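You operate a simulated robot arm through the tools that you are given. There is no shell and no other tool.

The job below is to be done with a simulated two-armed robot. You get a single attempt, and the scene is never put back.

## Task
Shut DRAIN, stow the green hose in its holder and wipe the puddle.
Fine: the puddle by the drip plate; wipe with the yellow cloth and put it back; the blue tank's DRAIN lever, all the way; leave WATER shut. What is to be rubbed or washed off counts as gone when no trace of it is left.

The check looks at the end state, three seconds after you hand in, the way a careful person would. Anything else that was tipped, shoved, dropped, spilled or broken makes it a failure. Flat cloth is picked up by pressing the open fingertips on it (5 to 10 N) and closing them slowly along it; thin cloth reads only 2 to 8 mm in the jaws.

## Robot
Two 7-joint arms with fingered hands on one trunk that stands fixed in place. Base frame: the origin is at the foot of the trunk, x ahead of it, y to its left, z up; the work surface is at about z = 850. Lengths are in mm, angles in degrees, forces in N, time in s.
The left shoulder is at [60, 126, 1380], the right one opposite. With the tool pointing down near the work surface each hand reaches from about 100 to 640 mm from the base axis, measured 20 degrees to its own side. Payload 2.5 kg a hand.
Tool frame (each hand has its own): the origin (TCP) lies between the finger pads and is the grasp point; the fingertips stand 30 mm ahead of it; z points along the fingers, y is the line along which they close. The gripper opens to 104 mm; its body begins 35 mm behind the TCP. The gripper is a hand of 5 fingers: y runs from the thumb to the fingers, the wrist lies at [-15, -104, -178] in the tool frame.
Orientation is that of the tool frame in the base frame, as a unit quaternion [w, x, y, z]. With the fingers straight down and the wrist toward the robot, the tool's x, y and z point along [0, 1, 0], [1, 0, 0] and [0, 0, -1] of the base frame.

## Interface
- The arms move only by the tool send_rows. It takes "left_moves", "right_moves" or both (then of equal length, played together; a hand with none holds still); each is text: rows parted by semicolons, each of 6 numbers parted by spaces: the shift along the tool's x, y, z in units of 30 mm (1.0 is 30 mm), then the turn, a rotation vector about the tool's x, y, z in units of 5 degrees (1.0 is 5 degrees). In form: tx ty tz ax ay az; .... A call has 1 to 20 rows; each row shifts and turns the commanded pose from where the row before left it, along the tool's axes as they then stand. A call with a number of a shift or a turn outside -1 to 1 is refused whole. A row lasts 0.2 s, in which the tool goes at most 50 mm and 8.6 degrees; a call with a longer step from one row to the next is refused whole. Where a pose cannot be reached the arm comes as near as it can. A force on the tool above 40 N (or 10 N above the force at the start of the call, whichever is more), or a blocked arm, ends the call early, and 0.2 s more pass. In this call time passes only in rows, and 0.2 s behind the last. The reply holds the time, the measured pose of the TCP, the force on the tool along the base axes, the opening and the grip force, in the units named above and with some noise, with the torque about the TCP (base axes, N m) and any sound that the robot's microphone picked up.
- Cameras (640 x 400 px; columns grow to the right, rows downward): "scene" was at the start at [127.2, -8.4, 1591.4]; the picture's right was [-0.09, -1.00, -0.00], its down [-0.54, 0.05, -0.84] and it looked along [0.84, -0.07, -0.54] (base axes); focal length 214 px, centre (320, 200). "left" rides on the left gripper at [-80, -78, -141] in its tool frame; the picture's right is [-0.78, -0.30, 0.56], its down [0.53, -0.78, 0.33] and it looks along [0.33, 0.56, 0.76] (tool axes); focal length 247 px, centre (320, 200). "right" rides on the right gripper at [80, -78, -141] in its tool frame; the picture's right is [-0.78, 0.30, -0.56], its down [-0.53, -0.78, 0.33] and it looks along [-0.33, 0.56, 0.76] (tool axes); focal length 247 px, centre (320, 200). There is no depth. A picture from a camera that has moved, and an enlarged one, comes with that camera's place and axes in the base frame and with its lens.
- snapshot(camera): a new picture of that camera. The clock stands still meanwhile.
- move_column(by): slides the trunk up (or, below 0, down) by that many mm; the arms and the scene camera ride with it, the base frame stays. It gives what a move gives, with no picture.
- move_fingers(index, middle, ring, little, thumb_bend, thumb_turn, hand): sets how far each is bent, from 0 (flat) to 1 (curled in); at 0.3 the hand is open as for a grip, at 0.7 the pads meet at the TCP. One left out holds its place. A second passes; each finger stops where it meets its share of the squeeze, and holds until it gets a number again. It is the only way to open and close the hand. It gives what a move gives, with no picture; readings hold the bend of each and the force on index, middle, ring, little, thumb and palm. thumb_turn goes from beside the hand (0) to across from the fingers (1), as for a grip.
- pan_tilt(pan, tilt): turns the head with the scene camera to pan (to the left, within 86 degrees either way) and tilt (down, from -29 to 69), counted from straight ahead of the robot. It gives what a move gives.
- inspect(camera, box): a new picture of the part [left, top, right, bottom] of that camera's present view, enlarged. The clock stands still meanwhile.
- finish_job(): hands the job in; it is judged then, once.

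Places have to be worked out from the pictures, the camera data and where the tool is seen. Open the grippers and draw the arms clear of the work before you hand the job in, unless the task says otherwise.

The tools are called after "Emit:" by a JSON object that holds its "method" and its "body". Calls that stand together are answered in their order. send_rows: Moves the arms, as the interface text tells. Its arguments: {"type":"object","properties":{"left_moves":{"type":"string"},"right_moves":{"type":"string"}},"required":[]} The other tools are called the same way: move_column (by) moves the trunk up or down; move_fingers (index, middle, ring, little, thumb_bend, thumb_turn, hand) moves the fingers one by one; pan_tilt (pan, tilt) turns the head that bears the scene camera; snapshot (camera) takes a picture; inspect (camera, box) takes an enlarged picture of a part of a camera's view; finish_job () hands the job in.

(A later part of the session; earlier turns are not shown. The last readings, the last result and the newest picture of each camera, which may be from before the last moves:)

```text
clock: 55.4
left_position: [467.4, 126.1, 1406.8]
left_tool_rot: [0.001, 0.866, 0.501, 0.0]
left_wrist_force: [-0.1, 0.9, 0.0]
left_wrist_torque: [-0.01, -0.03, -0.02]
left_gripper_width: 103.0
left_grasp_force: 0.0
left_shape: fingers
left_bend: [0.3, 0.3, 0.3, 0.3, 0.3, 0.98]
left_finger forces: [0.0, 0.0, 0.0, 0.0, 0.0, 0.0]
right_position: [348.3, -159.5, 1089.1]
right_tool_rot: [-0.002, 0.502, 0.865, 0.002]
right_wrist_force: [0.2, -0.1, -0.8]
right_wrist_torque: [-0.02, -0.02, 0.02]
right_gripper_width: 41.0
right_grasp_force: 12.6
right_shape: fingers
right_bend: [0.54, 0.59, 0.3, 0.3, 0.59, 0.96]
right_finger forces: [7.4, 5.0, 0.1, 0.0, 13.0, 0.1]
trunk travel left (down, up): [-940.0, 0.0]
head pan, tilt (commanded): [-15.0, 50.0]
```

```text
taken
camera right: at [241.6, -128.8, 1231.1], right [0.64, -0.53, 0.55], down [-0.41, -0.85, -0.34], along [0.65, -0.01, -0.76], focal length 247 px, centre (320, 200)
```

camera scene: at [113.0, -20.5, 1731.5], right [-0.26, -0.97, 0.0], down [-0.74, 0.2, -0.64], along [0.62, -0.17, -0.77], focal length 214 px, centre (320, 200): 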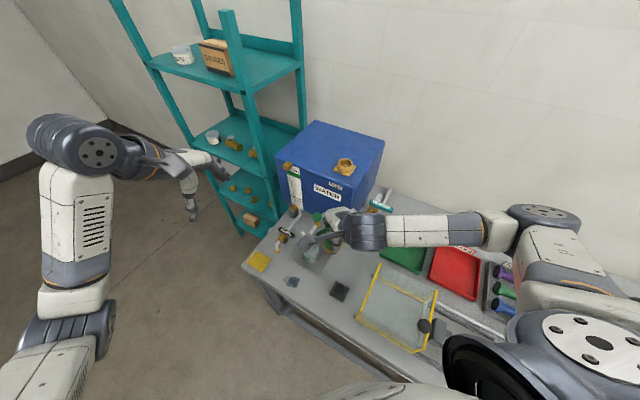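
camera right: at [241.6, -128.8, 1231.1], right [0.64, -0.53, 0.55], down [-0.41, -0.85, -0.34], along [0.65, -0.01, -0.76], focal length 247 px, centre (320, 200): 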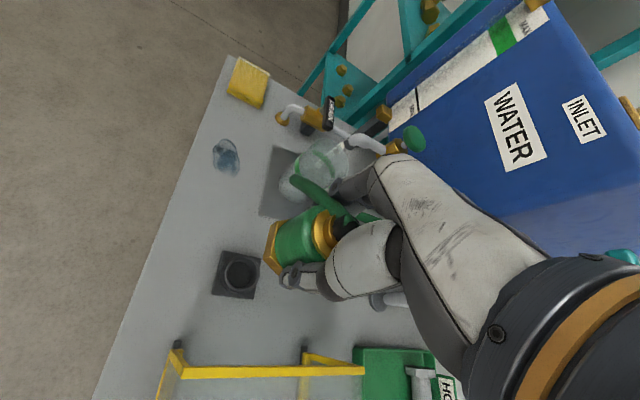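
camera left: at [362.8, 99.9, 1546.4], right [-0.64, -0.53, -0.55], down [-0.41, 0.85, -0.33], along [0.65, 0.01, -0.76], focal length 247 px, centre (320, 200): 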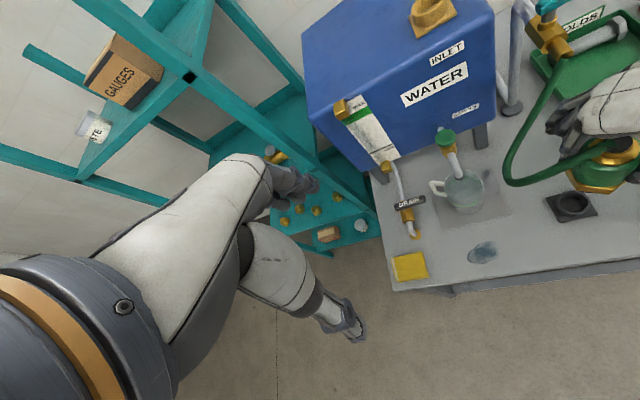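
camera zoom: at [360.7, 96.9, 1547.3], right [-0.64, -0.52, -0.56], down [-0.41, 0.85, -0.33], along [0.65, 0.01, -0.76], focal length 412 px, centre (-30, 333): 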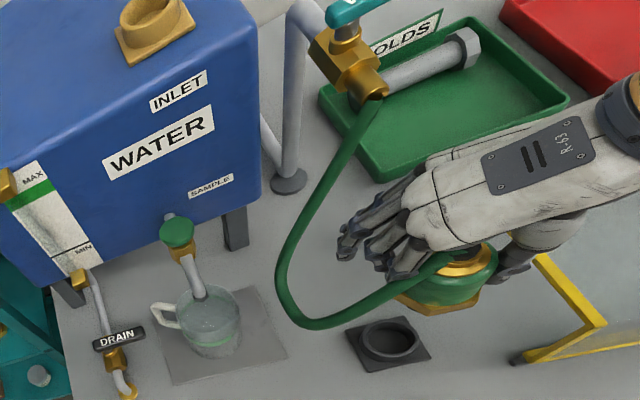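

The hose now makes one smooth arc in front of the fingers to the outlet. Three views put the holder's cup at about (349, −161). I zoom in to measure the coupling's position and tilt in the hand, and the cup.

Emit:
{"method": "inspect", "body": {"camera": "left", "box": [560, 120, 640, 220]}}

Emit:
{"method": "inspect", "body": {"camera": "right", "box": [200, 180, 360, 310]}}

Emit:
{"method": "inspect", "body": {"camera": "scene", "box": [350, 250, 410, 310]}}

```text
4.00 times, centred on (600, 170) of left
camera zoom: at [360.7, 96.9, 1547.3], right [-0.64, -0.52, -0.56], down [-0.41, 0.85, -0.33], along [0.65, 0.01, -0.76], focal length 988 px, centre (-800, 320)
```

zoom: 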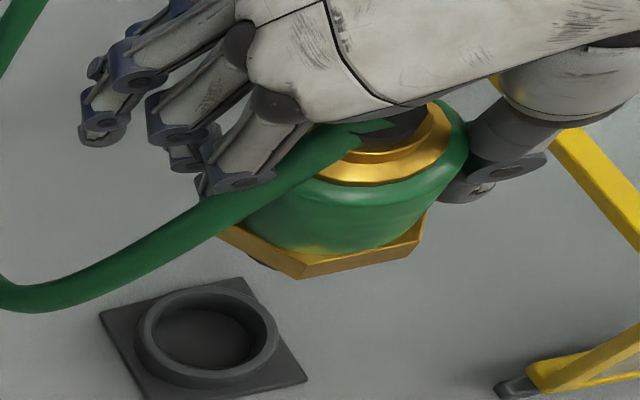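

```text
3.08 times, centred on (280, 245) of right
camera zoom: at [241.6, -128.8, 1231.1], right [0.64, -0.53, 0.55], down [-0.41, -0.85, -0.34], along [0.65, -0.01, -0.76], focal length 760 px, centre (443, 62)
```

zoom: 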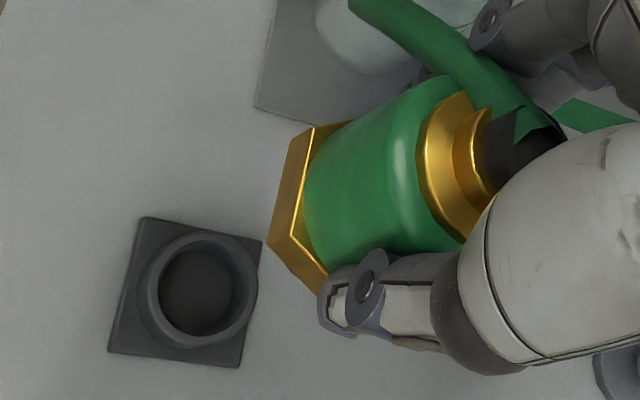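

```text
6.67 times, centred on (380, 280) of scene
camera zoom: at [111.9, -20.8, 1731.5], right [-0.26, -0.97, 0.0], down [-0.74, 0.2, -0.64], along [0.62, -0.17, -0.77], focal length 1430 px, centre (-80, -333)
```

zoom: 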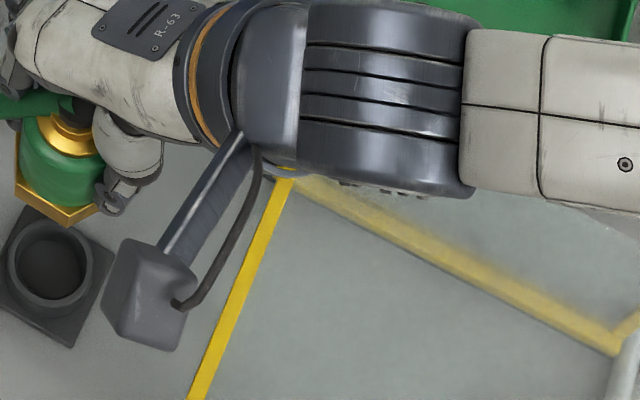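

The cup rim is about 54 mm outside and ~42 mm inside, near (352, −160.5), rim z≈880; seated, the TCP should be at about z=932. I lower in two steps, watching the hose loop and the jug.

Emit:
{"method": "send_rows", "body": {"right_moves": "-0.03 0.03 0.66 0 0 0;-0.03 0.03 0.66 0 0 0;-0.03 0.03 0.66 0 0 0"}}

Emit:
{"method": "inspect", "body": {"camera": "left", "box": [420, 0, 640, 240]}}

Emit:
{"method": "inspect", "body": {"camera": "scene", "box": [230, 180, 450, 360]}}

Emit:
{"method": "inspect", "body": {"camera": "right", "box": [180, 130, 380, 330]}}

```text
clock: 56.2
left_position: [467.6, 128.0, 1405.9]
left_tool_rot: [0.0, 0.866, 0.501, 0.0]
left_wrist_force: [-0.1, 0.6, 0.4]
left_wrist_torque: [-0.02, -0.02, 0.01]
left_gripper_width: 102.7
left_grasp_force: 0.1
left_shape: fingers
left_bend: [0.3, 0.3, 0.3, 0.3, 0.3, 0.98]
left_finger forces: [0.0, 0.0, 0.0, 0.1, 0.0, 0.0]
right_position: [353.0, -158.7, 1029.3]
right_tool_rot: [-0.003, 0.503, 0.865, 0.002]
right_wrist_force: [0.3, -0.2, -1.4]
right_wrist_torque: [0.01, -0.03, -0.01]
right_gripper_width: 40.8
right_grasp_force: 13.0
right_shape: fingers
right_bend: [0.54, 0.59, 0.3, 0.3, 0.59, 0.96]
right_finger forces: [7.6, 5.0, 0.1, 0.0, 13.0, 0.1]
trunk travel left (down, up): [-940.0, 0.0]
head pan, tilt (commanded): [-15.0, 50.0]
```

```text
1.67 times, centred on (530, 120) of left
camera zoom: at [361.7, 97.2, 1547.0], right [-0.64, -0.53, -0.56], down [-0.41, 0.85, -0.33], along [0.65, 0.01, -0.76], focal length 412 px, centre (-30, 333)
```

zoom: 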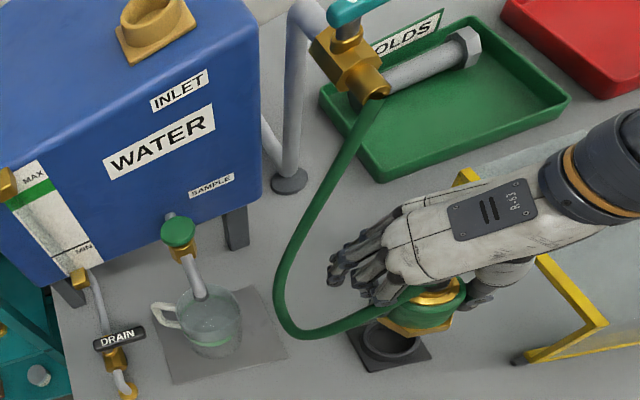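

```text
2.22 times, centred on (340, 270) of scene
camera zoom: at [113.0, -20.5, 1731.4], right [-0.26, -0.97, 0.0], down [-0.74, 0.2, -0.64], along [0.62, -0.17, -0.77], focal length 477 px, centre (276, 44)
```

zoom: 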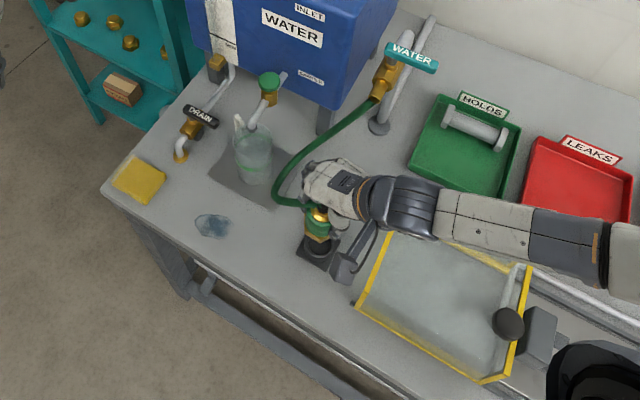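

```text
2.00 times, centred on (280, 230) of right
camera zoom: at [244.6, -127.5, 1171.9], right [0.64, -0.53, 0.55], down [-0.41, -0.85, -0.34], along [0.65, -0.01, -0.76], focal length 494 px, centre (400, 140)
```

zoom: 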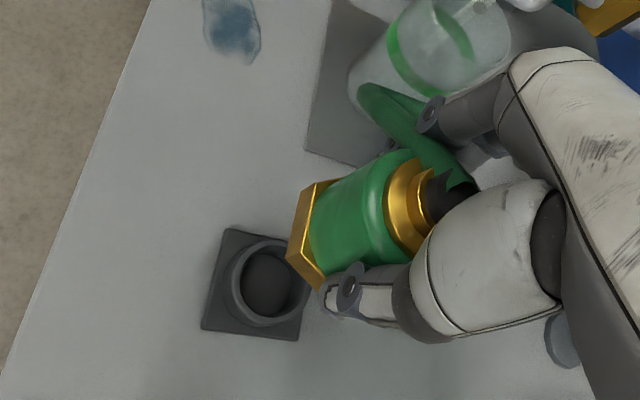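

All clear: the loop stays left of the fingers and off the jug. I lower until the plug should hover ~10 mm above the rim.

Emit:
{"method": "send_rows", "body": {"right_moves": "0 0 0.6 0 0 0;0 0 0.6 0 0 0;0 0 0.6 0 0 0"}}

Emit:
{"method": "inspect", "body": {"camera": "right", "box": [180, 130, 380, 330]}}

Emit:
{"method": "inspect", "body": {"camera": "left", "box": [560, 140, 640, 240]}}

Emit:
{"method": "inspect", "body": {"camera": "scene", "box": [340, 250, 400, 310]}}

```text
clock: 57.0
left_position: [468.2, 127.6, 1406.1]
left_tool_rot: [0.0, 0.866, 0.5, -0.001]
left_wrist_force: [-1.1, 0.1, -0.2]
left_wrist_torque: [0.02, 0.02, 0.0]
left_gripper_width: 102.9
left_grasp_force: 0.0
left_shape: fingers
left_bend: [0.3, 0.3, 0.3, 0.3, 0.3, 0.98]
left_finger forces: [0.0, 0.1, 0.1, 0.1, 0.0, 0.1]
right_position: [351.1, -158.3, 975.7]
right_tool_rot: [-0.003, 0.502, 0.865, 0.002]
right_wrist_force: [0.5, -0.6, -1.6]
right_wrist_torque: [0.01, -0.01, -0.01]
right_gripper_width: 40.8
right_grasp_force: 13.5
right_shape: fingers
right_bend: [0.54, 0.59, 0.3, 0.3, 0.59, 0.96]
right_finger forces: [7.7, 5.0, 0.0, 0.0, 12.9, 0.0]
trunk travel left (down, up): [-940.0, 0.0]
head pan, tilt (commanded): [-15.0, 50.0]
```

```text
2.00 times, centred on (280, 230) of right
camera zoom: at [244.1, -128.7, 1117.9], right [0.64, -0.53, 0.55], down [-0.41, -0.85, -0.34], along [0.65, -0.01, -0.76], focal length 494 px, centre (400, 140)
```

zoom: 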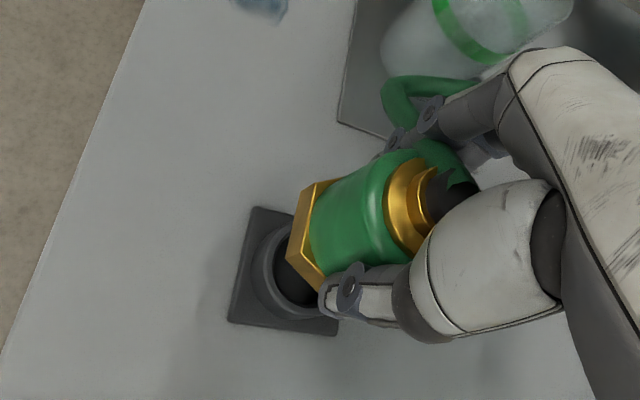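

```text
4.00 times, centred on (600, 190) of left
camera zoom: at [361.6, 97.2, 1547.0], right [-0.64, -0.53, -0.56], down [-0.41, 0.85, -0.33], along [0.65, 0.01, -0.76], focal length 988 px, centre (-800, 240)
```

zoom: 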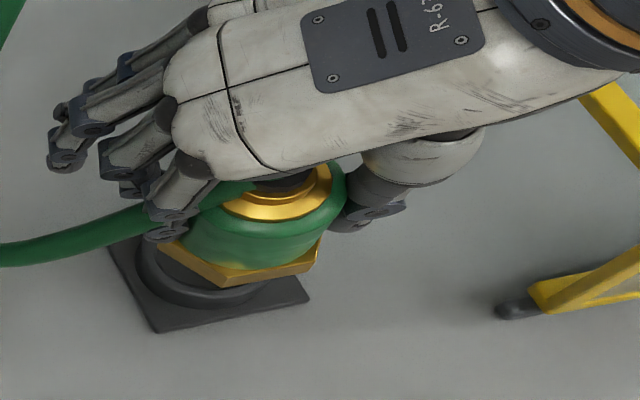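

```text
6.67 times, centred on (370, 280) of scene
camera zoom: at [113.0, -20.5, 1731.4], right [-0.26, -0.97, 0.0], down [-0.74, 0.2, -0.64], along [0.62, -0.17, -0.77], focal length 1430 px, centre (-13, -333)
```

zoom: 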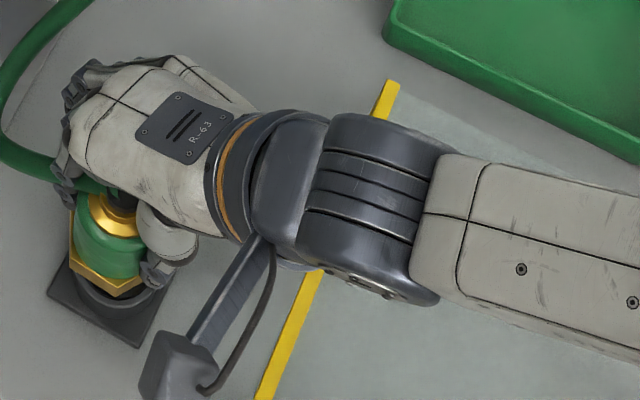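

The plug hovers just over the cup. I zoom strongly to measure the cup, base plate and hex in the same picture and find the remaining offset.

Emit:
{"method": "inspect", "body": {"camera": "right", "box": [230, 200, 320, 310]}}

Emit:
{"method": "inspect", "body": {"camera": "right", "box": [280, 190, 360, 260]}}

Emit:
{"method": "inspect", "body": {"camera": "scene", "box": [344, 274, 376, 304]}}

Emit:
{"method": "inspect", "body": {"camera": "left", "box": [580, 175, 640, 225]}}

```text
3.64 times, centred on (275, 255) of right
camera zoom: at [244.1, -128.7, 1117.9], right [0.64, -0.53, 0.55], down [-0.41, -0.85, -0.34], along [0.65, -0.01, -0.76], focal length 898 px, centre (484, 0)
```

zoom: 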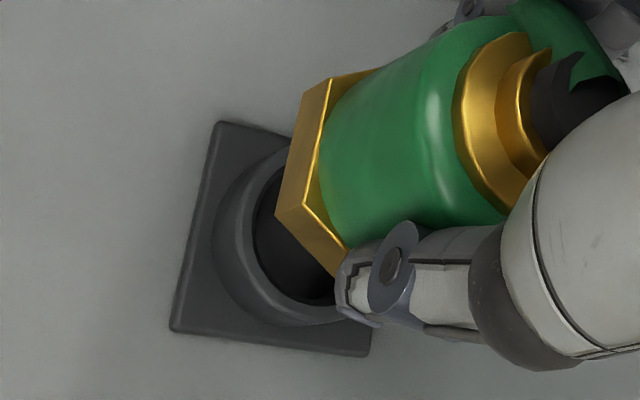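

```text
5.71 times, centred on (320, 225) of right
camera zoom: at [244.1, -128.7, 1117.9], right [0.64, -0.53, 0.55], down [-0.41, -0.85, -0.34], along [0.65, -0.01, -0.76], focal length 1411 px, centre (320, 57)
```

zoom: 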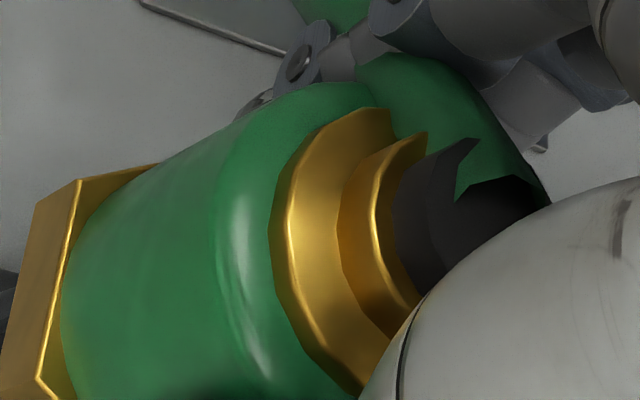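

```text
13.33 times, centred on (360, 289) of scene
camera zoom: at [113.0, -20.5, 1731.4], right [-0.26, -0.97, 0.0], down [-0.74, 0.2, -0.64], along [0.62, -0.17, -0.77], focal length 2860 px, centre (-213, -987)
```

zoom: 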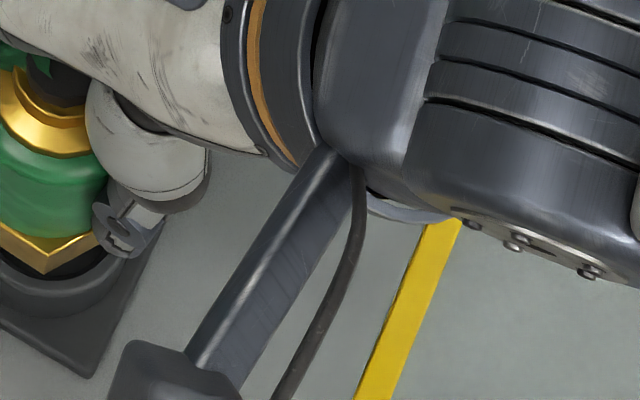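

```text
8.00 times, centred on (610, 200) of left
camera zoom: at [361.6, 97.2, 1547.0], right [-0.64, -0.53, -0.56], down [-0.41, 0.85, -0.33], along [0.65, 0.01, -0.76], focal length 1976 px, centre (-2000, 200)
```

zoom: 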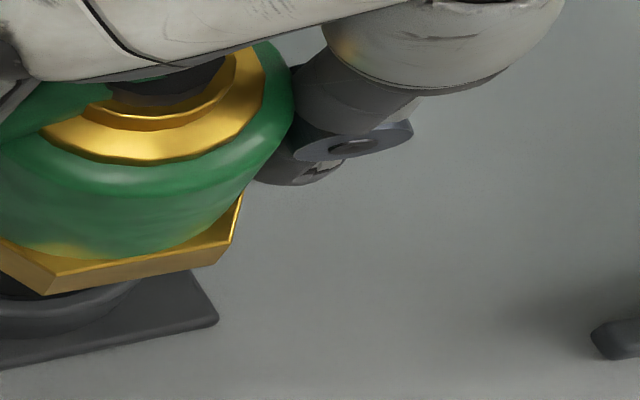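

I take two more zooms (scene and left) to compare the hex centre with the cup's centre from two different sides.

Emit:
{"method": "inspect", "body": {"camera": "scene", "box": [336, 268, 368, 304]}}

Emit:
{"method": "inspect", "body": {"camera": "left", "box": [572, 175, 628, 225]}}

```text
11.11 times, centred on (352, 286) of scene
camera zoom: at [113.0, -20.5, 1731.4], right [-0.26, -0.97, 0.0], down [-0.74, 0.2, -0.64], along [0.62, -0.17, -0.77], focal length 2383 px, centre (-36, -756)
```

zoom: 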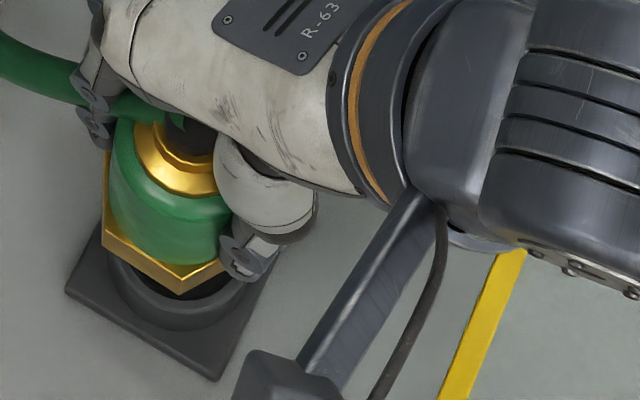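

```text
8.00 times, centred on (600, 200) of left
camera zoom: at [361.6, 97.2, 1547.0], right [-0.64, -0.53, -0.56], down [-0.41, 0.85, -0.33], along [0.65, 0.01, -0.76], focal length 1976 px, centre (-1920, 200)
```

zoom: 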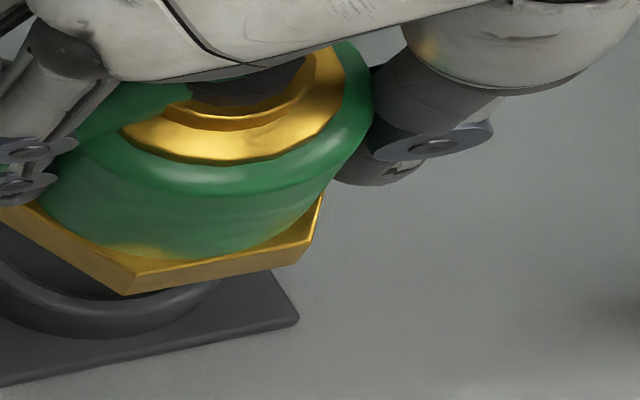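

The measurements scatter by a few millimetres because of the height gap. I lower another 18 mm, gently, so plug and rim nearly meet and their offset shows directly.

Emit:
{"method": "send_rows", "body": {"right_moves": "0 0 0.3 0 0 0;0 0 0.3 0 0 0"}}

Emit:
{"method": "inspect", "body": {"camera": "right", "box": [230, 200, 320, 290]}}

Emit:
{"method": "inspect", "body": {"camera": "scene", "box": [336, 272, 368, 304]}}

Emit:
{"method": "inspect", "body": {"camera": "left", "box": [566, 180, 622, 230]}}

```text
clock: 57.6
left_position: [468.7, 127.1, 1406.0]
left_tool_rot: [0.001, 0.866, 0.5, -0.001]
left_wrist_force: [-1.3, -0.2, 1.3]
left_wrist_torque: [-0.01, 0.01, 0.01]
left_gripper_width: 102.9
left_grasp_force: 0.0
left_shape: fingers
left_bend: [0.3, 0.3, 0.3, 0.3, 0.3, 0.98]
left_finger forces: [0.0, 0.1, 0.0, 0.1, 0.1, 0.1]
right_position: [351.2, -161.1, 957.7]
right_tool_rot: [-0.002, 0.502, 0.865, 0.003]
right_wrist_force: [-0.6, -0.1, -0.3]
right_wrist_torque: [0.01, -0.01, -0.03]
right_gripper_width: 40.9
right_grasp_force: 13.2
right_shape: fingers
right_bend: [0.54, 0.59, 0.3, 0.3, 0.59, 0.96]
right_finger forces: [7.6, 5.0, 0.0, 0.1, 13.0, 0.0]
trunk travel left (down, up): [-940.0, 0.0]
head pan, tilt (commanded): [-15.0, 50.0]
```

```text
4.44 times, centred on (275, 245) of right
camera zoom: at [244.1, -128.9, 1099.4], right [0.64, -0.53, 0.55], down [-0.41, -0.85, -0.34], along [0.65, -0.01, -0.76], focal length 1098 px, centre (520, 0)
```

zoom: 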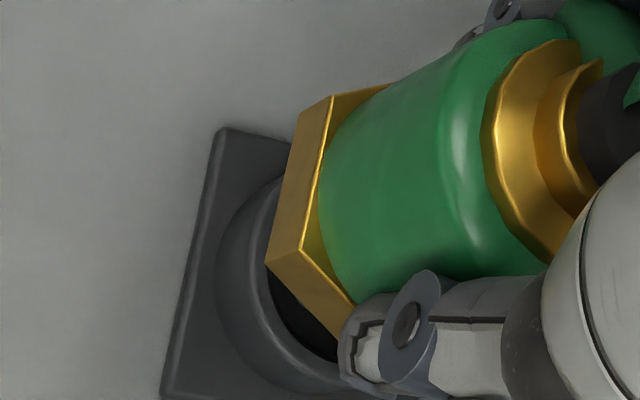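

```text
12.50 times, centred on (352, 288) of scene
camera zoom: at [112.9, -20.6, 1731.4], right [-0.26, -0.97, 0.0], down [-0.74, 0.2, -0.64], along [0.62, -0.17, -0.77], focal length 2681 px, centre (-80, -900)
```

zoom: 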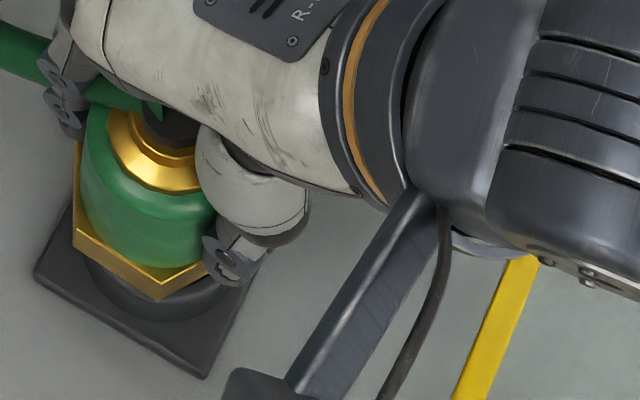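

```text
8.00 times, centred on (594, 205) of left
camera zoom: at [361.5, 97.1, 1547.1], right [-0.64, -0.53, -0.56], down [-0.41, 0.85, -0.33], along [0.65, 0.01, -0.76], focal length 1976 px, centre (-1872, 160)
```

zoom: 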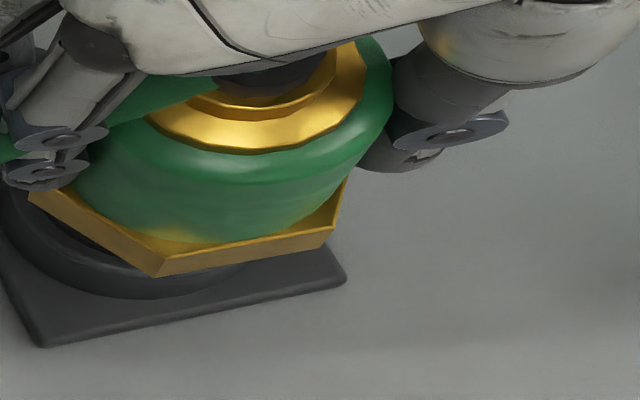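

Averaging the three views, the cup lies about (+2, −3) mm from the coupling axis. I shift by that and lower 12 mm, checking the force.

Emit:
{"method": "send_rows", "body": {"right_moves": "-0.112 -0.007 0 0 0 0;0 0 0.2 0 0 0;0 0 0.2 0 0 0"}}

Emit:
{"method": "inspect", "body": {"camera": "right", "box": [230, 200, 320, 290]}}

Emit:
{"method": "inspect", "body": {"camera": "scene", "box": [336, 272, 368, 304]}}

Emit:
{"method": "inspect", "body": {"camera": "left", "box": [566, 180, 622, 230]}}

```text
clock: 58.4
left_position: [467.8, 127.0, 1404.6]
left_tool_rot: [0.0, 0.866, 0.499, -0.001]
left_wrist_force: [1.0, -1.0, 0.5]
left_wrist_torque: [0.04, 0.01, 0.01]
left_gripper_width: 102.8
left_grasp_force: 0.0
left_shape: fingers
left_bend: [0.3, 0.3, 0.3, 0.3, 0.3, 0.98]
left_finger forces: [0.0, 0.0, 0.0, 0.0, 0.1, 0.0]
right_position: [352.5, -163.6, 946.4]
right_tool_rot: [-0.002, 0.502, 0.865, 0.003]
right_wrist_force: [0.6, -0.5, 0.8]
right_wrist_torque: [-0.03, -0.02, 0.0]
right_gripper_width: 40.8
right_grasp_force: 13.0
right_shape: fingers
right_bend: [0.54, 0.59, 0.3, 0.3, 0.59, 0.96]
right_finger forces: [7.5, 5.2, 0.0, 0.1, 13.0, 0.1]
trunk travel left (down, up): [-940.0, 0.0]
head pan, tilt (commanded): [-15.0, 50.0]
```

```text
4.44 times, centred on (275, 245) of right
camera zoom: at [245.3, -132.3, 1087.8], right [0.64, -0.53, 0.55], down [-0.41, -0.85, -0.34], along [0.65, -0.01, -0.76], focal length 1098 px, centre (520, 0)
```

zoom: 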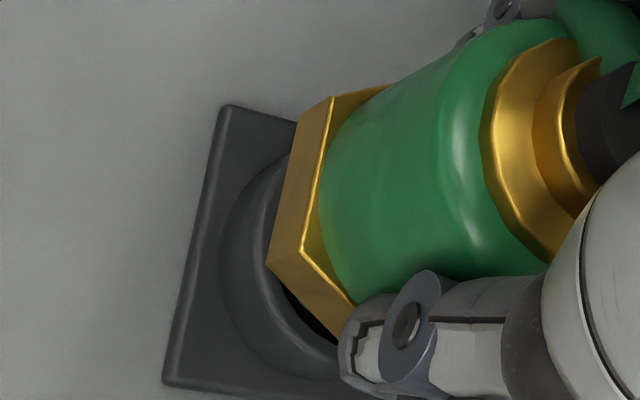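

```text
12.50 times, centred on (352, 288) of scene
camera zoom: at [112.9, -20.7, 1731.4], right [-0.26, -0.97, 0.0], down [-0.74, 0.2, -0.64], along [0.62, -0.17, -0.77], focal length 2681 px, centre (-80, -900)
```

zoom: 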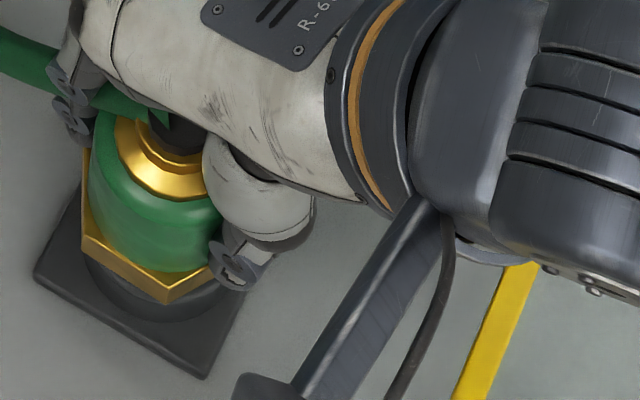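

```text
8.00 times, centred on (594, 205) of left
camera zoom: at [361.6, 97.0, 1547.1], right [-0.64, -0.52, -0.56], down [-0.41, 0.85, -0.33], along [0.65, 0.01, -0.76], focal length 1976 px, centre (-1872, 160)
```

zoom: 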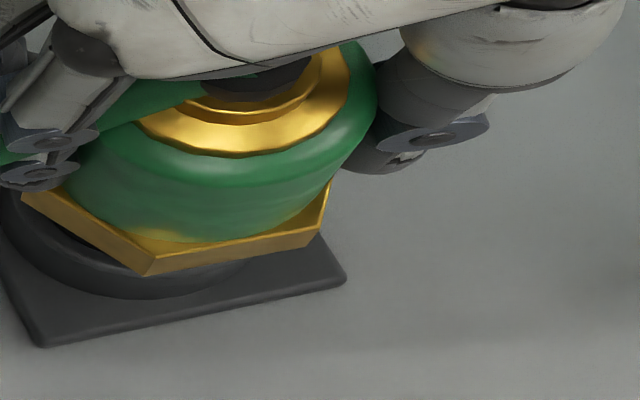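

By the three views the axes now agree to about a millimetre on average. I lower gently in small steps and watch the vertical force.

Emit:
{"method": "send_rows", "body": {"right_moves": "0 0 0.15 0 0 0;0 0 0.15 0 0 0"}}

```text
clock: 59.0
left_position: [467.7, 126.7, 1406.1]
left_tool_rot: [0.001, 0.866, 0.501, -0.001]
left_wrist_force: [0.4, 0.1, 0.6]
left_wrist_torque: [0.02, 0.01, 0.07]
left_gripper_width: 102.9
left_grasp_force: 0.0
left_shape: fingers
left_bend: [0.3, 0.3, 0.3, 0.3, 0.3, 0.98]
left_finger forces: [0.0, 0.1, 0.0, 0.0, 0.0, 0.1]
right_position: [353.8, -162.6, 936.2]
right_tool_rot: [-0.002, 0.502, 0.865, 0.001]
right_wrist_force: [1.6, -3.4, 0.0]
right_wrist_torque: [-0.13, -0.11, 0.03]
right_gripper_width: 40.8
right_grasp_force: 13.9
right_shape: fingers
right_bend: [0.54, 0.58, 0.3, 0.3, 0.59, 0.97]
right_finger forces: [7.2, 7.4, 0.0, 0.1, 13.5, 0.0]
trunk travel left (down, up): [-940.0, 0.0]
head pan, tilt (commanded): [-15.0, 50.0]
```

A sideways force of ~3.8 N toward (+x, −y) says the plug has entered and leans on the cup wall. I yield in that direction slightly while continuing down.

Emit:
{"method": "send_rows", "body": {"right_moves": "-0.055 0 0.1 0 0 0;0 0 0.1 0 0 0"}}

Emit:
{"method": "inspect", "body": {"camera": "scene", "box": [336, 272, 368, 304]}}

Emit:
{"method": "inspect", "body": {"camera": "left", "box": [566, 180, 622, 230]}}

```text
clock: 59.6
left_position: [468.1, 125.8, 1405.5]
left_tool_rot: [0.0, 0.866, 0.5, -0.001]
left_wrist_force: [0.5, 0.3, 0.3]
left_wrist_torque: [-0.01, -0.02, 0.0]
left_gripper_width: 102.9
left_grasp_force: 0.1
left_shape: fingers
left_bend: [0.3, 0.3, 0.3, 0.3, 0.3, 0.98]
left_finger forces: [0.1, 0.0, 0.0, 0.1, 0.0, 0.2]
right_position: [354.2, -163.4, 930.7]
right_tool_rot: [-0.003, 0.502, 0.865, 0.001]
right_wrist_force: [0.2, -2.6, -1.0]
right_wrist_torque: [-0.08, -0.03, 0.01]
right_gripper_width: 40.9
right_grasp_force: 13.9
right_shape: fingers
right_bend: [0.54, 0.58, 0.3, 0.3, 0.59, 0.97]
right_finger forces: [7.1, 6.4, 0.1, 0.1, 13.7, 0.0]
trunk travel left (down, up): [-940.0, 0.0]
head pan, tilt (commanded): [-15.0, 50.0]
```

```text
12.50 times, centred on (352, 288) of scene
camera zoom: at [112.8, -20.9, 1731.4], right [-0.26, -0.97, 0.0], down [-0.74, 0.2, -0.64], along [0.62, -0.17, -0.77], focal length 2681 px, centre (-80, -900)
```

zoom: 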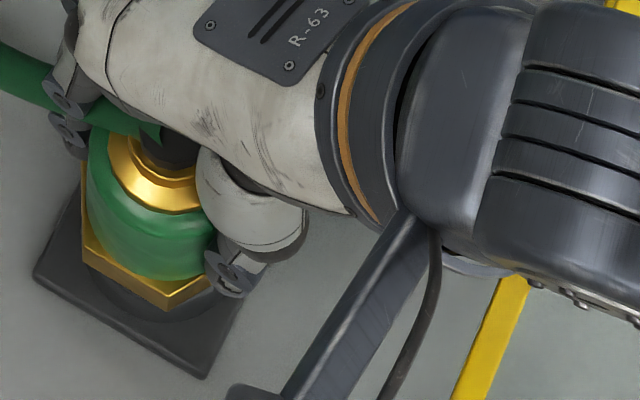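

```text
8.00 times, centred on (594, 205) of left
camera zoom: at [361.5, 96.9, 1547.1], right [-0.64, -0.52, -0.56], down [-0.41, 0.85, -0.33], along [0.65, 0.01, -0.76], focal length 1976 px, centre (-1872, 160)
```

zoom: 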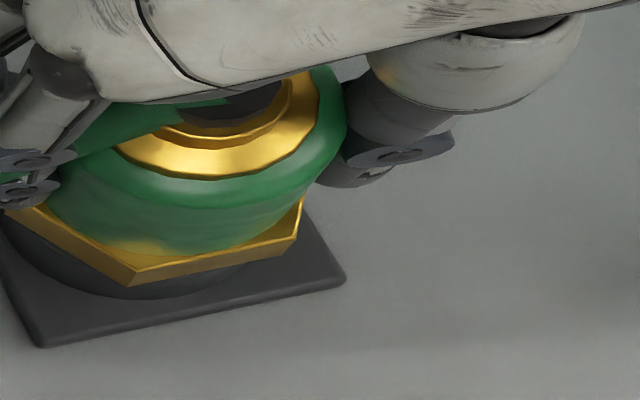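

The plug is going in. I continue down until the hex seats on the rim, easing a little more toward −y.

Emit:
{"method": "send_rows", "body": {"right_moves": "-0.03 -0.015 0.1 0 0 0;0 0 0.1 0 0 0"}}

Emit:
{"method": "inspect", "body": {"camera": "left", "box": [566, 180, 622, 230]}}

Emit:
{"method": "inspect", "body": {"camera": "scene", "box": [336, 272, 368, 304]}}

```text
clock: 60.2
left_position: [467.4, 127.3, 1405.8]
left_tool_rot: [-0.001, 0.866, 0.5, 0.0]
left_wrist_force: [-0.4, 0.2, 0.2]
left_wrist_torque: [0.02, -0.02, 0.01]
left_gripper_width: 103.2
left_grasp_force: 0.1
left_shape: fingers
left_bend: [0.3, 0.3, 0.3, 0.3, 0.3, 0.98]
left_finger forces: [0.1, 0.1, 0.1, 0.0, 0.0, 0.0]
right_position: [355.7, -162.9, 925.1]
right_tool_rot: [-0.002, 0.502, 0.865, 0.003]
right_wrist_force: [-0.9, -2.8, 5.0]
right_wrist_torque: [-0.06, -0.01, 0.0]
right_gripper_width: 41.0
right_grasp_force: 13.9
right_shape: fingers
right_bend: [0.54, 0.59, 0.3, 0.3, 0.59, 0.96]
right_finger forces: [7.0, 5.9, 0.1, 0.0, 15.0, 0.0]
trunk travel left (down, up): [-940.0, 0.0]
head pan, tilt (commanded): [-15.0, 50.0]
```

```text
8.00 times, centred on (594, 205) of left
camera zoom: at [360.6, 96.9, 1547.5], right [-0.64, -0.52, -0.56], down [-0.41, 0.85, -0.33], along [0.65, 0.01, -0.76], focal length 1976 px, centre (-1872, 160)
```

zoom: 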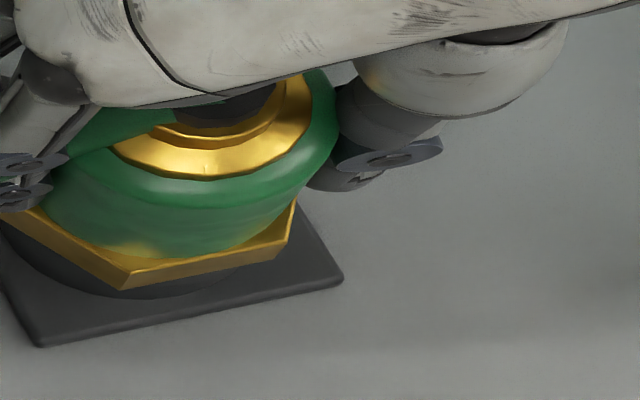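

```text
12.50 times, centred on (352, 288) of scene
camera zoom: at [111.8, -20.8, 1731.6], right [-0.26, -0.97, 0.0], down [-0.74, 0.2, -0.64], along [0.62, -0.17, -0.77], focal length 2681 px, centre (-80, -900)
```

zoom: 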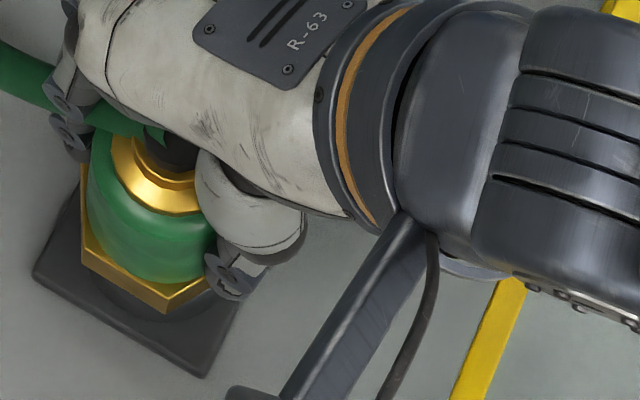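

Upward force rises to 5 N at TCP z=925: the hex is seated on the cup and the holder has not moved. I open the fingers slowly to release.

Emit:
{"method": "move_fingers", "body": {"hand": "right", "index": 0.45, "middle": 0.45, "thumb_bend": 0.45}}

Emit:
{"method": "move_fingers", "body": {"hand": "right", "index": 0.3, "middle": 0.3, "thumb_bend": 0.3}}

Emit:
{"method": "inspect", "body": {"camera": "left", "box": [420, 0, 640, 240]}}

Emit:
{"method": "inspect", "body": {"camera": "right", "box": [180, 130, 380, 330]}}

Emit:
{"method": "inspect", "body": {"camera": "scene", "box": [300, 240, 400, 320]}}

```text
clock: 61.2
left_position: [468.1, 128.1, 1406.1]
left_tool_rot: [0.001, 0.866, 0.5, 0.0]
left_wrist_force: [-0.5, 0.1, 0.2]
left_wrist_torque: [0.02, 0.0, 0.04]
left_gripper_width: 103.1
left_grasp_force: 0.0
left_shape: fingers
left_bend: [0.3, 0.3, 0.3, 0.3, 0.3, 0.98]
left_finger forces: [0.0, 0.0, 0.1, 0.1, 0.0, 0.1]
right_position: [355.7, -165.0, 925.4]
right_tool_rot: [-0.003, 0.502, 0.865, 0.003]
right_wrist_force: [-1.4, -0.1, 0.7]
right_wrist_torque: [-0.01, 0.0, 0.02]
right_gripper_width: 64.6
right_grasp_force: 0.0
right_shape: fingers
right_bend: [0.45, 0.45, 0.3, 0.3, 0.45, 0.97]
right_finger forces: [0.1, 0.0, 0.0, 0.0, 0.0, 0.1]
trunk travel left (down, up): [-940.0, 0.0]
head pan, tilt (commanded): [-15.0, 50.0]
```

```text
clock: 62.2
left_position: [467.9, 127.0, 1406.6]
left_tool_rot: [0.001, 0.866, 0.5, 0.0]
left_wrist_force: [-0.2, 0.2, -0.4]
left_wrist_torque: [0.0, 0.0, -0.01]
left_gripper_width: 103.0
left_grasp_force: 0.1
left_shape: fingers
left_bend: [0.3, 0.3, 0.3, 0.3, 0.3, 0.98]
left_finger forces: [0.1, 0.1, 0.1, 0.1, 0.0, 0.0]
right_position: [355.3, -162.7, 925.3]
right_tool_rot: [-0.003, 0.502, 0.865, 0.001]
right_wrist_force: [-0.5, 0.3, -0.2]
right_wrist_torque: [0.01, 0.01, 0.0]
right_gripper_width: 102.8
right_grasp_force: 0.1
right_shape: fingers
right_bend: [0.3, 0.3, 0.3, 0.3, 0.3, 0.97]
right_finger forces: [0.0, 0.0, 0.0, 0.1, 0.0, 0.1]
trunk travel left (down, up): [-940.0, 0.0]
head pan, tilt (commanded): [-15.0, 50.0]
```

```text
1.67 times, centred on (530, 120) of left
camera zoom: at [361.4, 97.1, 1547.1], right [-0.64, -0.53, -0.56], down [-0.41, 0.85, -0.33], along [0.65, 0.01, -0.76], focal length 412 px, centre (-30, 333)
```

zoom: 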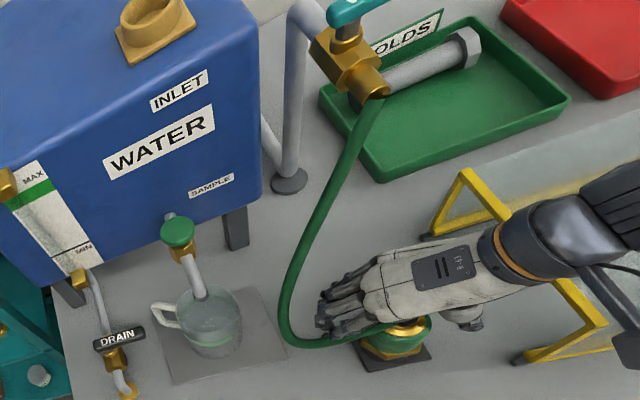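

```text
2.00 times, centred on (280, 230) of right
camera zoom: at [247.6, -132.6, 1067.2], right [0.64, -0.53, 0.55], down [-0.41, -0.85, -0.34], along [0.65, -0.01, -0.76], focal length 494 px, centre (400, 140)
```

zoom: 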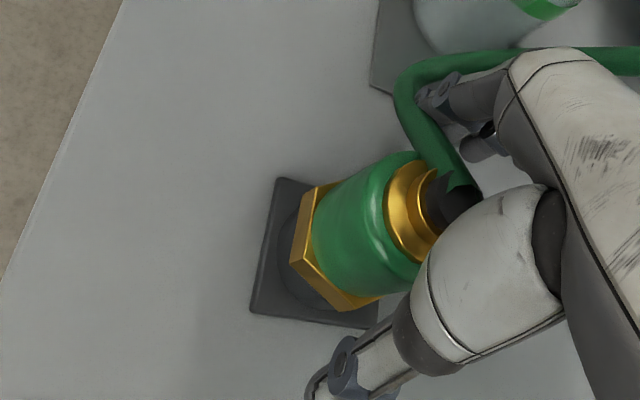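

```text
5.00 times, centred on (350, 280) of scene
camera zoom: at [112.8, -20.6, 1731.4], right [-0.26, -0.97, 0.0], down [-0.74, 0.2, -0.64], along [0.62, -0.17, -0.77], focal length 1072 px, centre (170, -200)
```

zoom: 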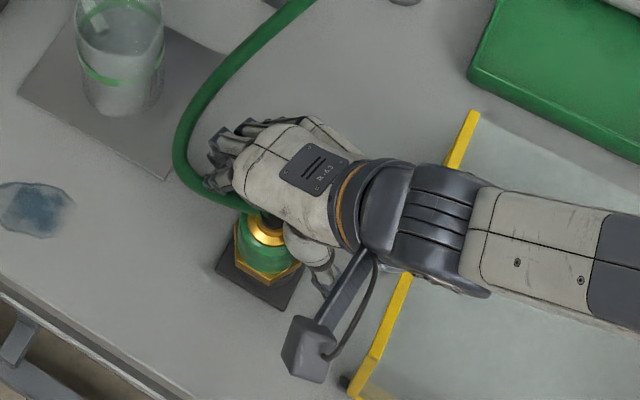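

The coupling stands in the holder and the hose lies in a free arc around the fingers, off the jug. I lift the hand straight up out of it, then back toward the robot.

Emit:
{"method": "send_rows", "body": {"right_moves": "0 0 -0.6 0 0 0;0 0 -0.8 0 0 0;0 0 -0.8 0 0 0;0 0 -0.8 0 0 0"}}

Emit:
{"method": "inspect", "body": {"camera": "left", "box": [420, 0, 640, 240]}}

Emit:
{"method": "inspect", "body": {"camera": "right", "box": [180, 130, 380, 330]}}

Emit:
{"method": "inspect", "body": {"camera": "scene", "box": [300, 220, 420, 320]}}

```text
clock: 63.2
left_position: [467.7, 127.7, 1405.4]
left_tool_rot: [0.0, 0.866, 0.5, 0.0]
left_wrist_force: [0.2, 0.4, 1.0]
left_wrist_torque: [-0.01, 0.02, 0.03]
left_gripper_width: 102.9
left_grasp_force: 0.0
left_shape: fingers
left_bend: [0.3, 0.3, 0.3, 0.3, 0.3, 0.98]
left_finger forces: [0.0, 0.1, 0.1, 0.1, 0.0, 0.0]
right_position: [353.5, -165.1, 1015.5]
right_tool_rot: [-0.003, 0.502, 0.865, 0.002]
right_wrist_force: [-0.6, 0.2, -0.2]
right_wrist_torque: [0.02, -0.03, 0.01]
right_gripper_width: 102.8
right_grasp_force: 0.0
right_shape: fingers
right_bend: [0.3, 0.3, 0.3, 0.3, 0.3, 0.97]
right_finger forces: [0.0, 0.0, 0.0, 0.1, 0.0, 0.1]
trunk travel left (down, up): [-940.0, 0.0]
head pan, tilt (commanded): [-15.0, 50.0]
```

```text
1.67 times, centred on (530, 120) of left
camera zoom: at [361.2, 97.0, 1547.1], right [-0.64, -0.52, -0.56], down [-0.41, 0.85, -0.33], along [0.65, 0.01, -0.76], focal length 412 px, centre (-30, 333)
```

zoom: 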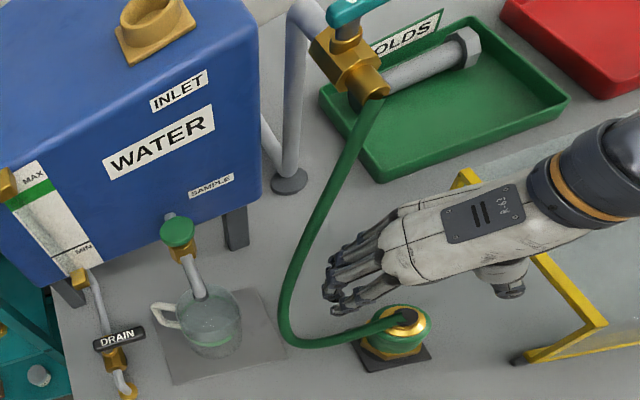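

```text
2.00 times, centred on (280, 230) of right
camera zoom: at [246.9, -133.3, 1157.1], right [0.64, -0.53, 0.55], down [-0.41, -0.85, -0.34], along [0.65, -0.01, -0.76], focal length 494 px, centre (400, 140)
```

zoom: 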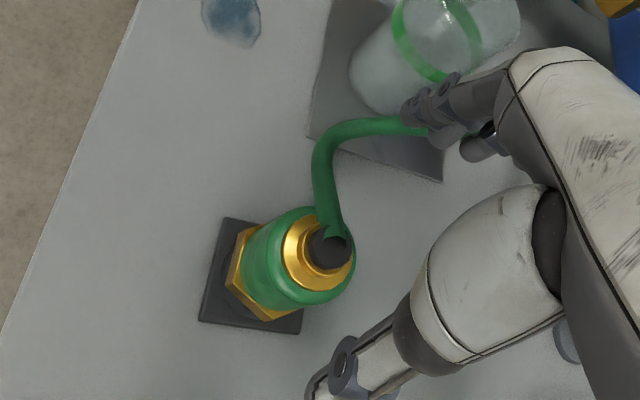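

```text
4.00 times, centred on (360, 270) of scene
camera zoom: at [112.5, -20.7, 1731.4], right [-0.26, -0.97, 0.0], down [-0.74, 0.2, -0.64], along [0.62, -0.17, -0.77], focal length 858 px, centre (160, -80)
```

zoom: 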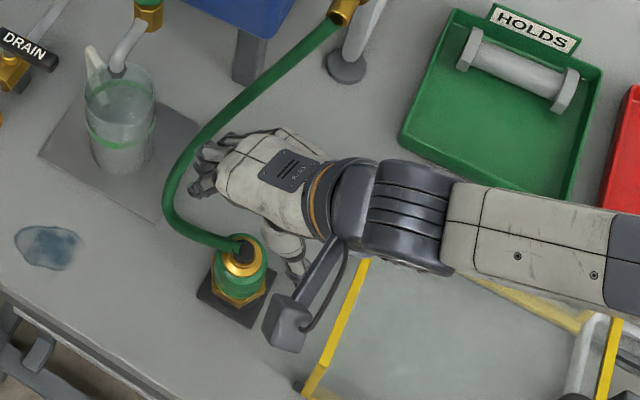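

The coupling stays upright in the holder and the hose settled in a gentle arc clear of the jug. I withdraw the right hand back and up, away from the hose.

Emit:
{"method": "send_rows", "body": {"right_moves": "0 -0.6 -0.7 0 0 0;0 -0.6 -0.7 0 0 0;0 -0.6 -0.7 0 0 0;-0.5 -0.2 -0.7 0 0 0;-0.5 -0.2 -0.7 0 0 0;-0.5 -0.2 -0.7 0 0 0"}}

Emit:
{"method": "snapshot", "body": {"camera": "scene"}}

Emit:
{"method": "snapshot", "body": {"camera": "left"}}

```text
clock: 64.6
left_position: [467.3, 127.3, 1407.0]
left_tool_rot: [0.0, 0.866, 0.5, -0.001]
left_wrist_force: [-0.2, 0.5, 0.8]
left_wrist_torque: [0.02, -0.02, 0.01]
left_gripper_width: 103.2
left_grasp_force: 0.0
left_shape: fingers
left_bend: [0.3, 0.3, 0.3, 0.3, 0.3, 0.98]
left_finger forces: [0.0, 0.0, 0.0, 0.1, 0.0, 0.0]
right_position: [314.4, -238.3, 1139.9]
right_tool_rot: [-0.003, 0.503, 0.864, 0.003]
right_wrist_force: [-0.7, -0.7, -0.6]
right_wrist_torque: [-0.01, -0.02, -0.02]
right_gripper_width: 102.8
right_grasp_force: 0.0
right_shape: fingers
right_bend: [0.3, 0.3, 0.3, 0.3, 0.3, 0.97]
right_finger forces: [0.0, 0.0, 0.0, 0.1, 0.0, 0.0]
trunk travel left (down, up): [-940.0, 0.0]
head pan, tilt (commanded): [-15.0, 50.0]
```

```text
taken
camera scene: at [112.7, -20.7, 1731.4], right [-0.26, -0.97, 0.0], down [-0.74, 0.2, -0.64], along [0.62, -0.17, -0.77], focal length 214 px, centre (320, 200)
```

scene: 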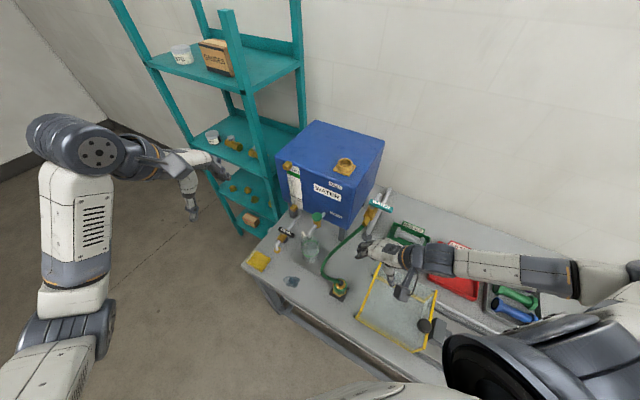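

```text
taken
camera left: at [361.4, 97.0, 1547.1], right [-0.64, -0.52, -0.56], down [-0.41, 0.85, -0.33], along [0.65, 0.01, -0.76], focal length 247 px, centre (320, 200)
```

left: 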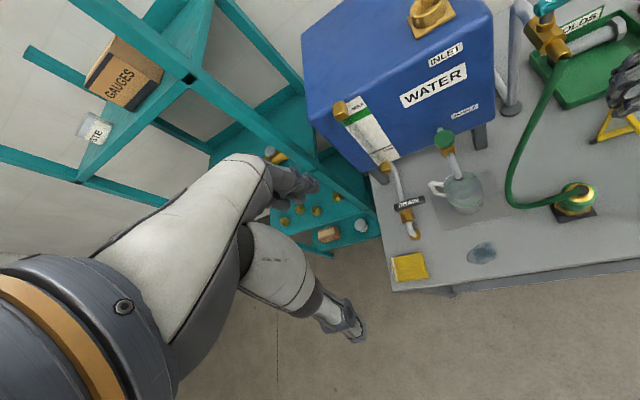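

The hose is stowed; nothing else moved. I raise the right hand further so that the trunk can come down for the cloth work.

Emit:
{"method": "send_rows", "body": {"right_moves": "-0.4 0 -0.8 0 0 0.5;-0.4 0 -0.8 0 0 0.5;-0.4 0 -0.8 0 0 0.5;-0.4 0 -0.8 0 0 0.5;-0.4 0 -0.8 0 0 0.5;-0.4 0 -0.8 0 0 0.5;-0.4 0 -0.8 0 0 0.5;-0.4 0 -0.8 0 0 0.5;0 0 -0.8 0 0 0;0 0 -0.8 0 0 0"}}

Emit:
{"method": "snapshot", "body": {"camera": "scene"}}

```text
clock: 66.5
left_position: [467.1, 127.4, 1407.1]
left_tool_rot: [0.001, 0.866, 0.499, 0.001]
left_wrist_force: [0.1, 0.1, -0.2]
left_wrist_torque: [-0.02, 0.02, 0.03]
left_gripper_width: 103.1
left_grasp_force: 0.0
left_shape: fingers
left_bend: [0.3, 0.3, 0.3, 0.3, 0.3, 0.98]
left_finger forces: [0.0, 0.0, 0.1, 0.1, 0.0, 0.1]
right_position: [350.2, -278.0, 1317.0]
right_tool_rot: [-0.08, 0.64, 0.759, 0.093]
right_wrist_force: [-0.1, -0.2, -1.6]
right_wrist_torque: [-0.01, 0.02, -0.01]
right_gripper_width: 103.1
right_grasp_force: 0.1
right_shape: fingers
right_bend: [0.3, 0.3, 0.3, 0.3, 0.3, 0.97]
right_finger forces: [0.0, 0.0, 0.1, 0.0, 0.1, 0.0]
trunk travel left (down, up): [-940.0, 0.0]
head pan, tilt (commanded): [-15.0, 50.0]
stopped in row 9 (right hand): the arm was blocked; the commanded pose is now the measured one
```

```text
taken
camera scene: at [112.8, -20.3, 1731.4], right [-0.26, -0.97, 0.0], down [-0.74, 0.2, -0.64], along [0.62, -0.17, -0.77], focal length 214 px, centre (320, 200)
```

scene: 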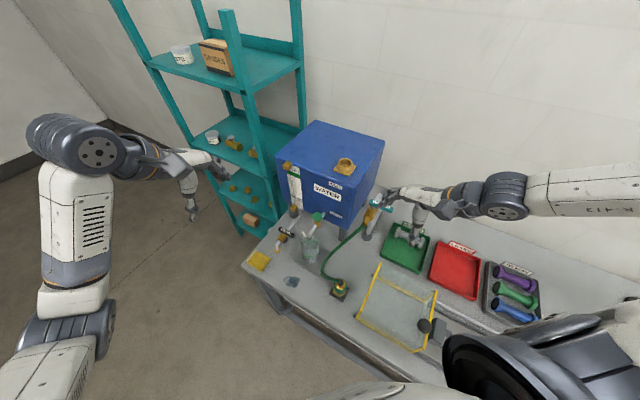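

The arm reported itself blocked, with a slight tilt, though the measured force is small. I zoom to check nothing is being touched around the WATER lever.

Emit:
{"method": "inspect", "body": {"camera": "scene", "box": [330, 160, 470, 270]}}

Emit:
{"method": "snapshot", "body": {"camera": "right"}}

Emit:
{"method": "inspect", "body": {"camera": "left", "box": [480, 0, 640, 240]}}

```text
3.64 times, centred on (400, 215) of scene
camera zoom: at [112.8, -20.3, 1731.4], right [-0.26, -0.97, 0.0], down [-0.74, 0.2, -0.64], along [0.62, -0.17, -0.77], focal length 780 px, centre (29, 146)
```

zoom: 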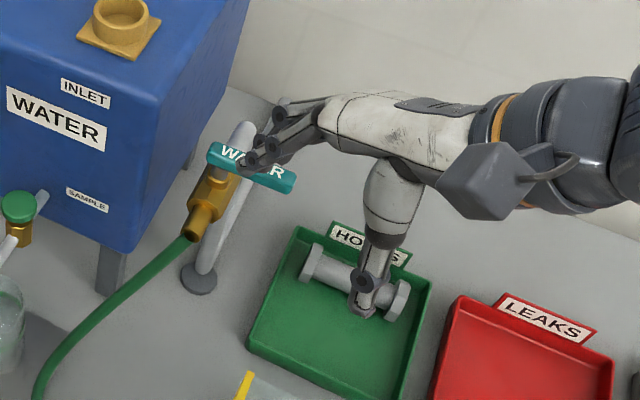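

```text
taken
camera right: at [259.4, -247.2, 1470.6], right [0.42, -0.83, 0.36], down [-0.68, -0.56, -0.48], along [0.6, -0.04, -0.8], focal length 247 px, centre (320, 200)
```

right: 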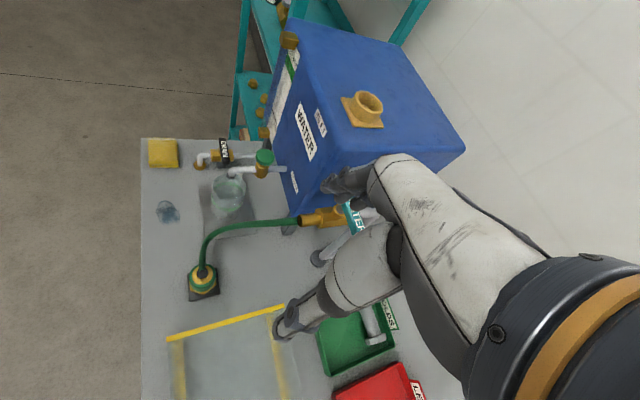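

```text
1.67 times, centred on (560, 120) of left
camera zoom: at [361.5, 97.4, 1547.1], right [-0.64, -0.53, -0.56], down [-0.41, 0.85, -0.33], along [0.65, 0.01, -0.76], focal length 412 px, centre (-80, 333)
```

zoom: 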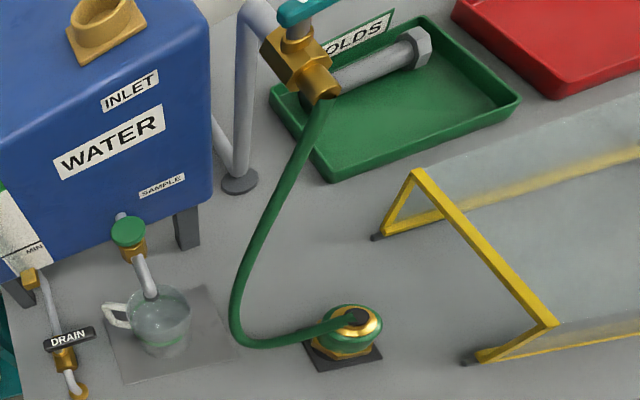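

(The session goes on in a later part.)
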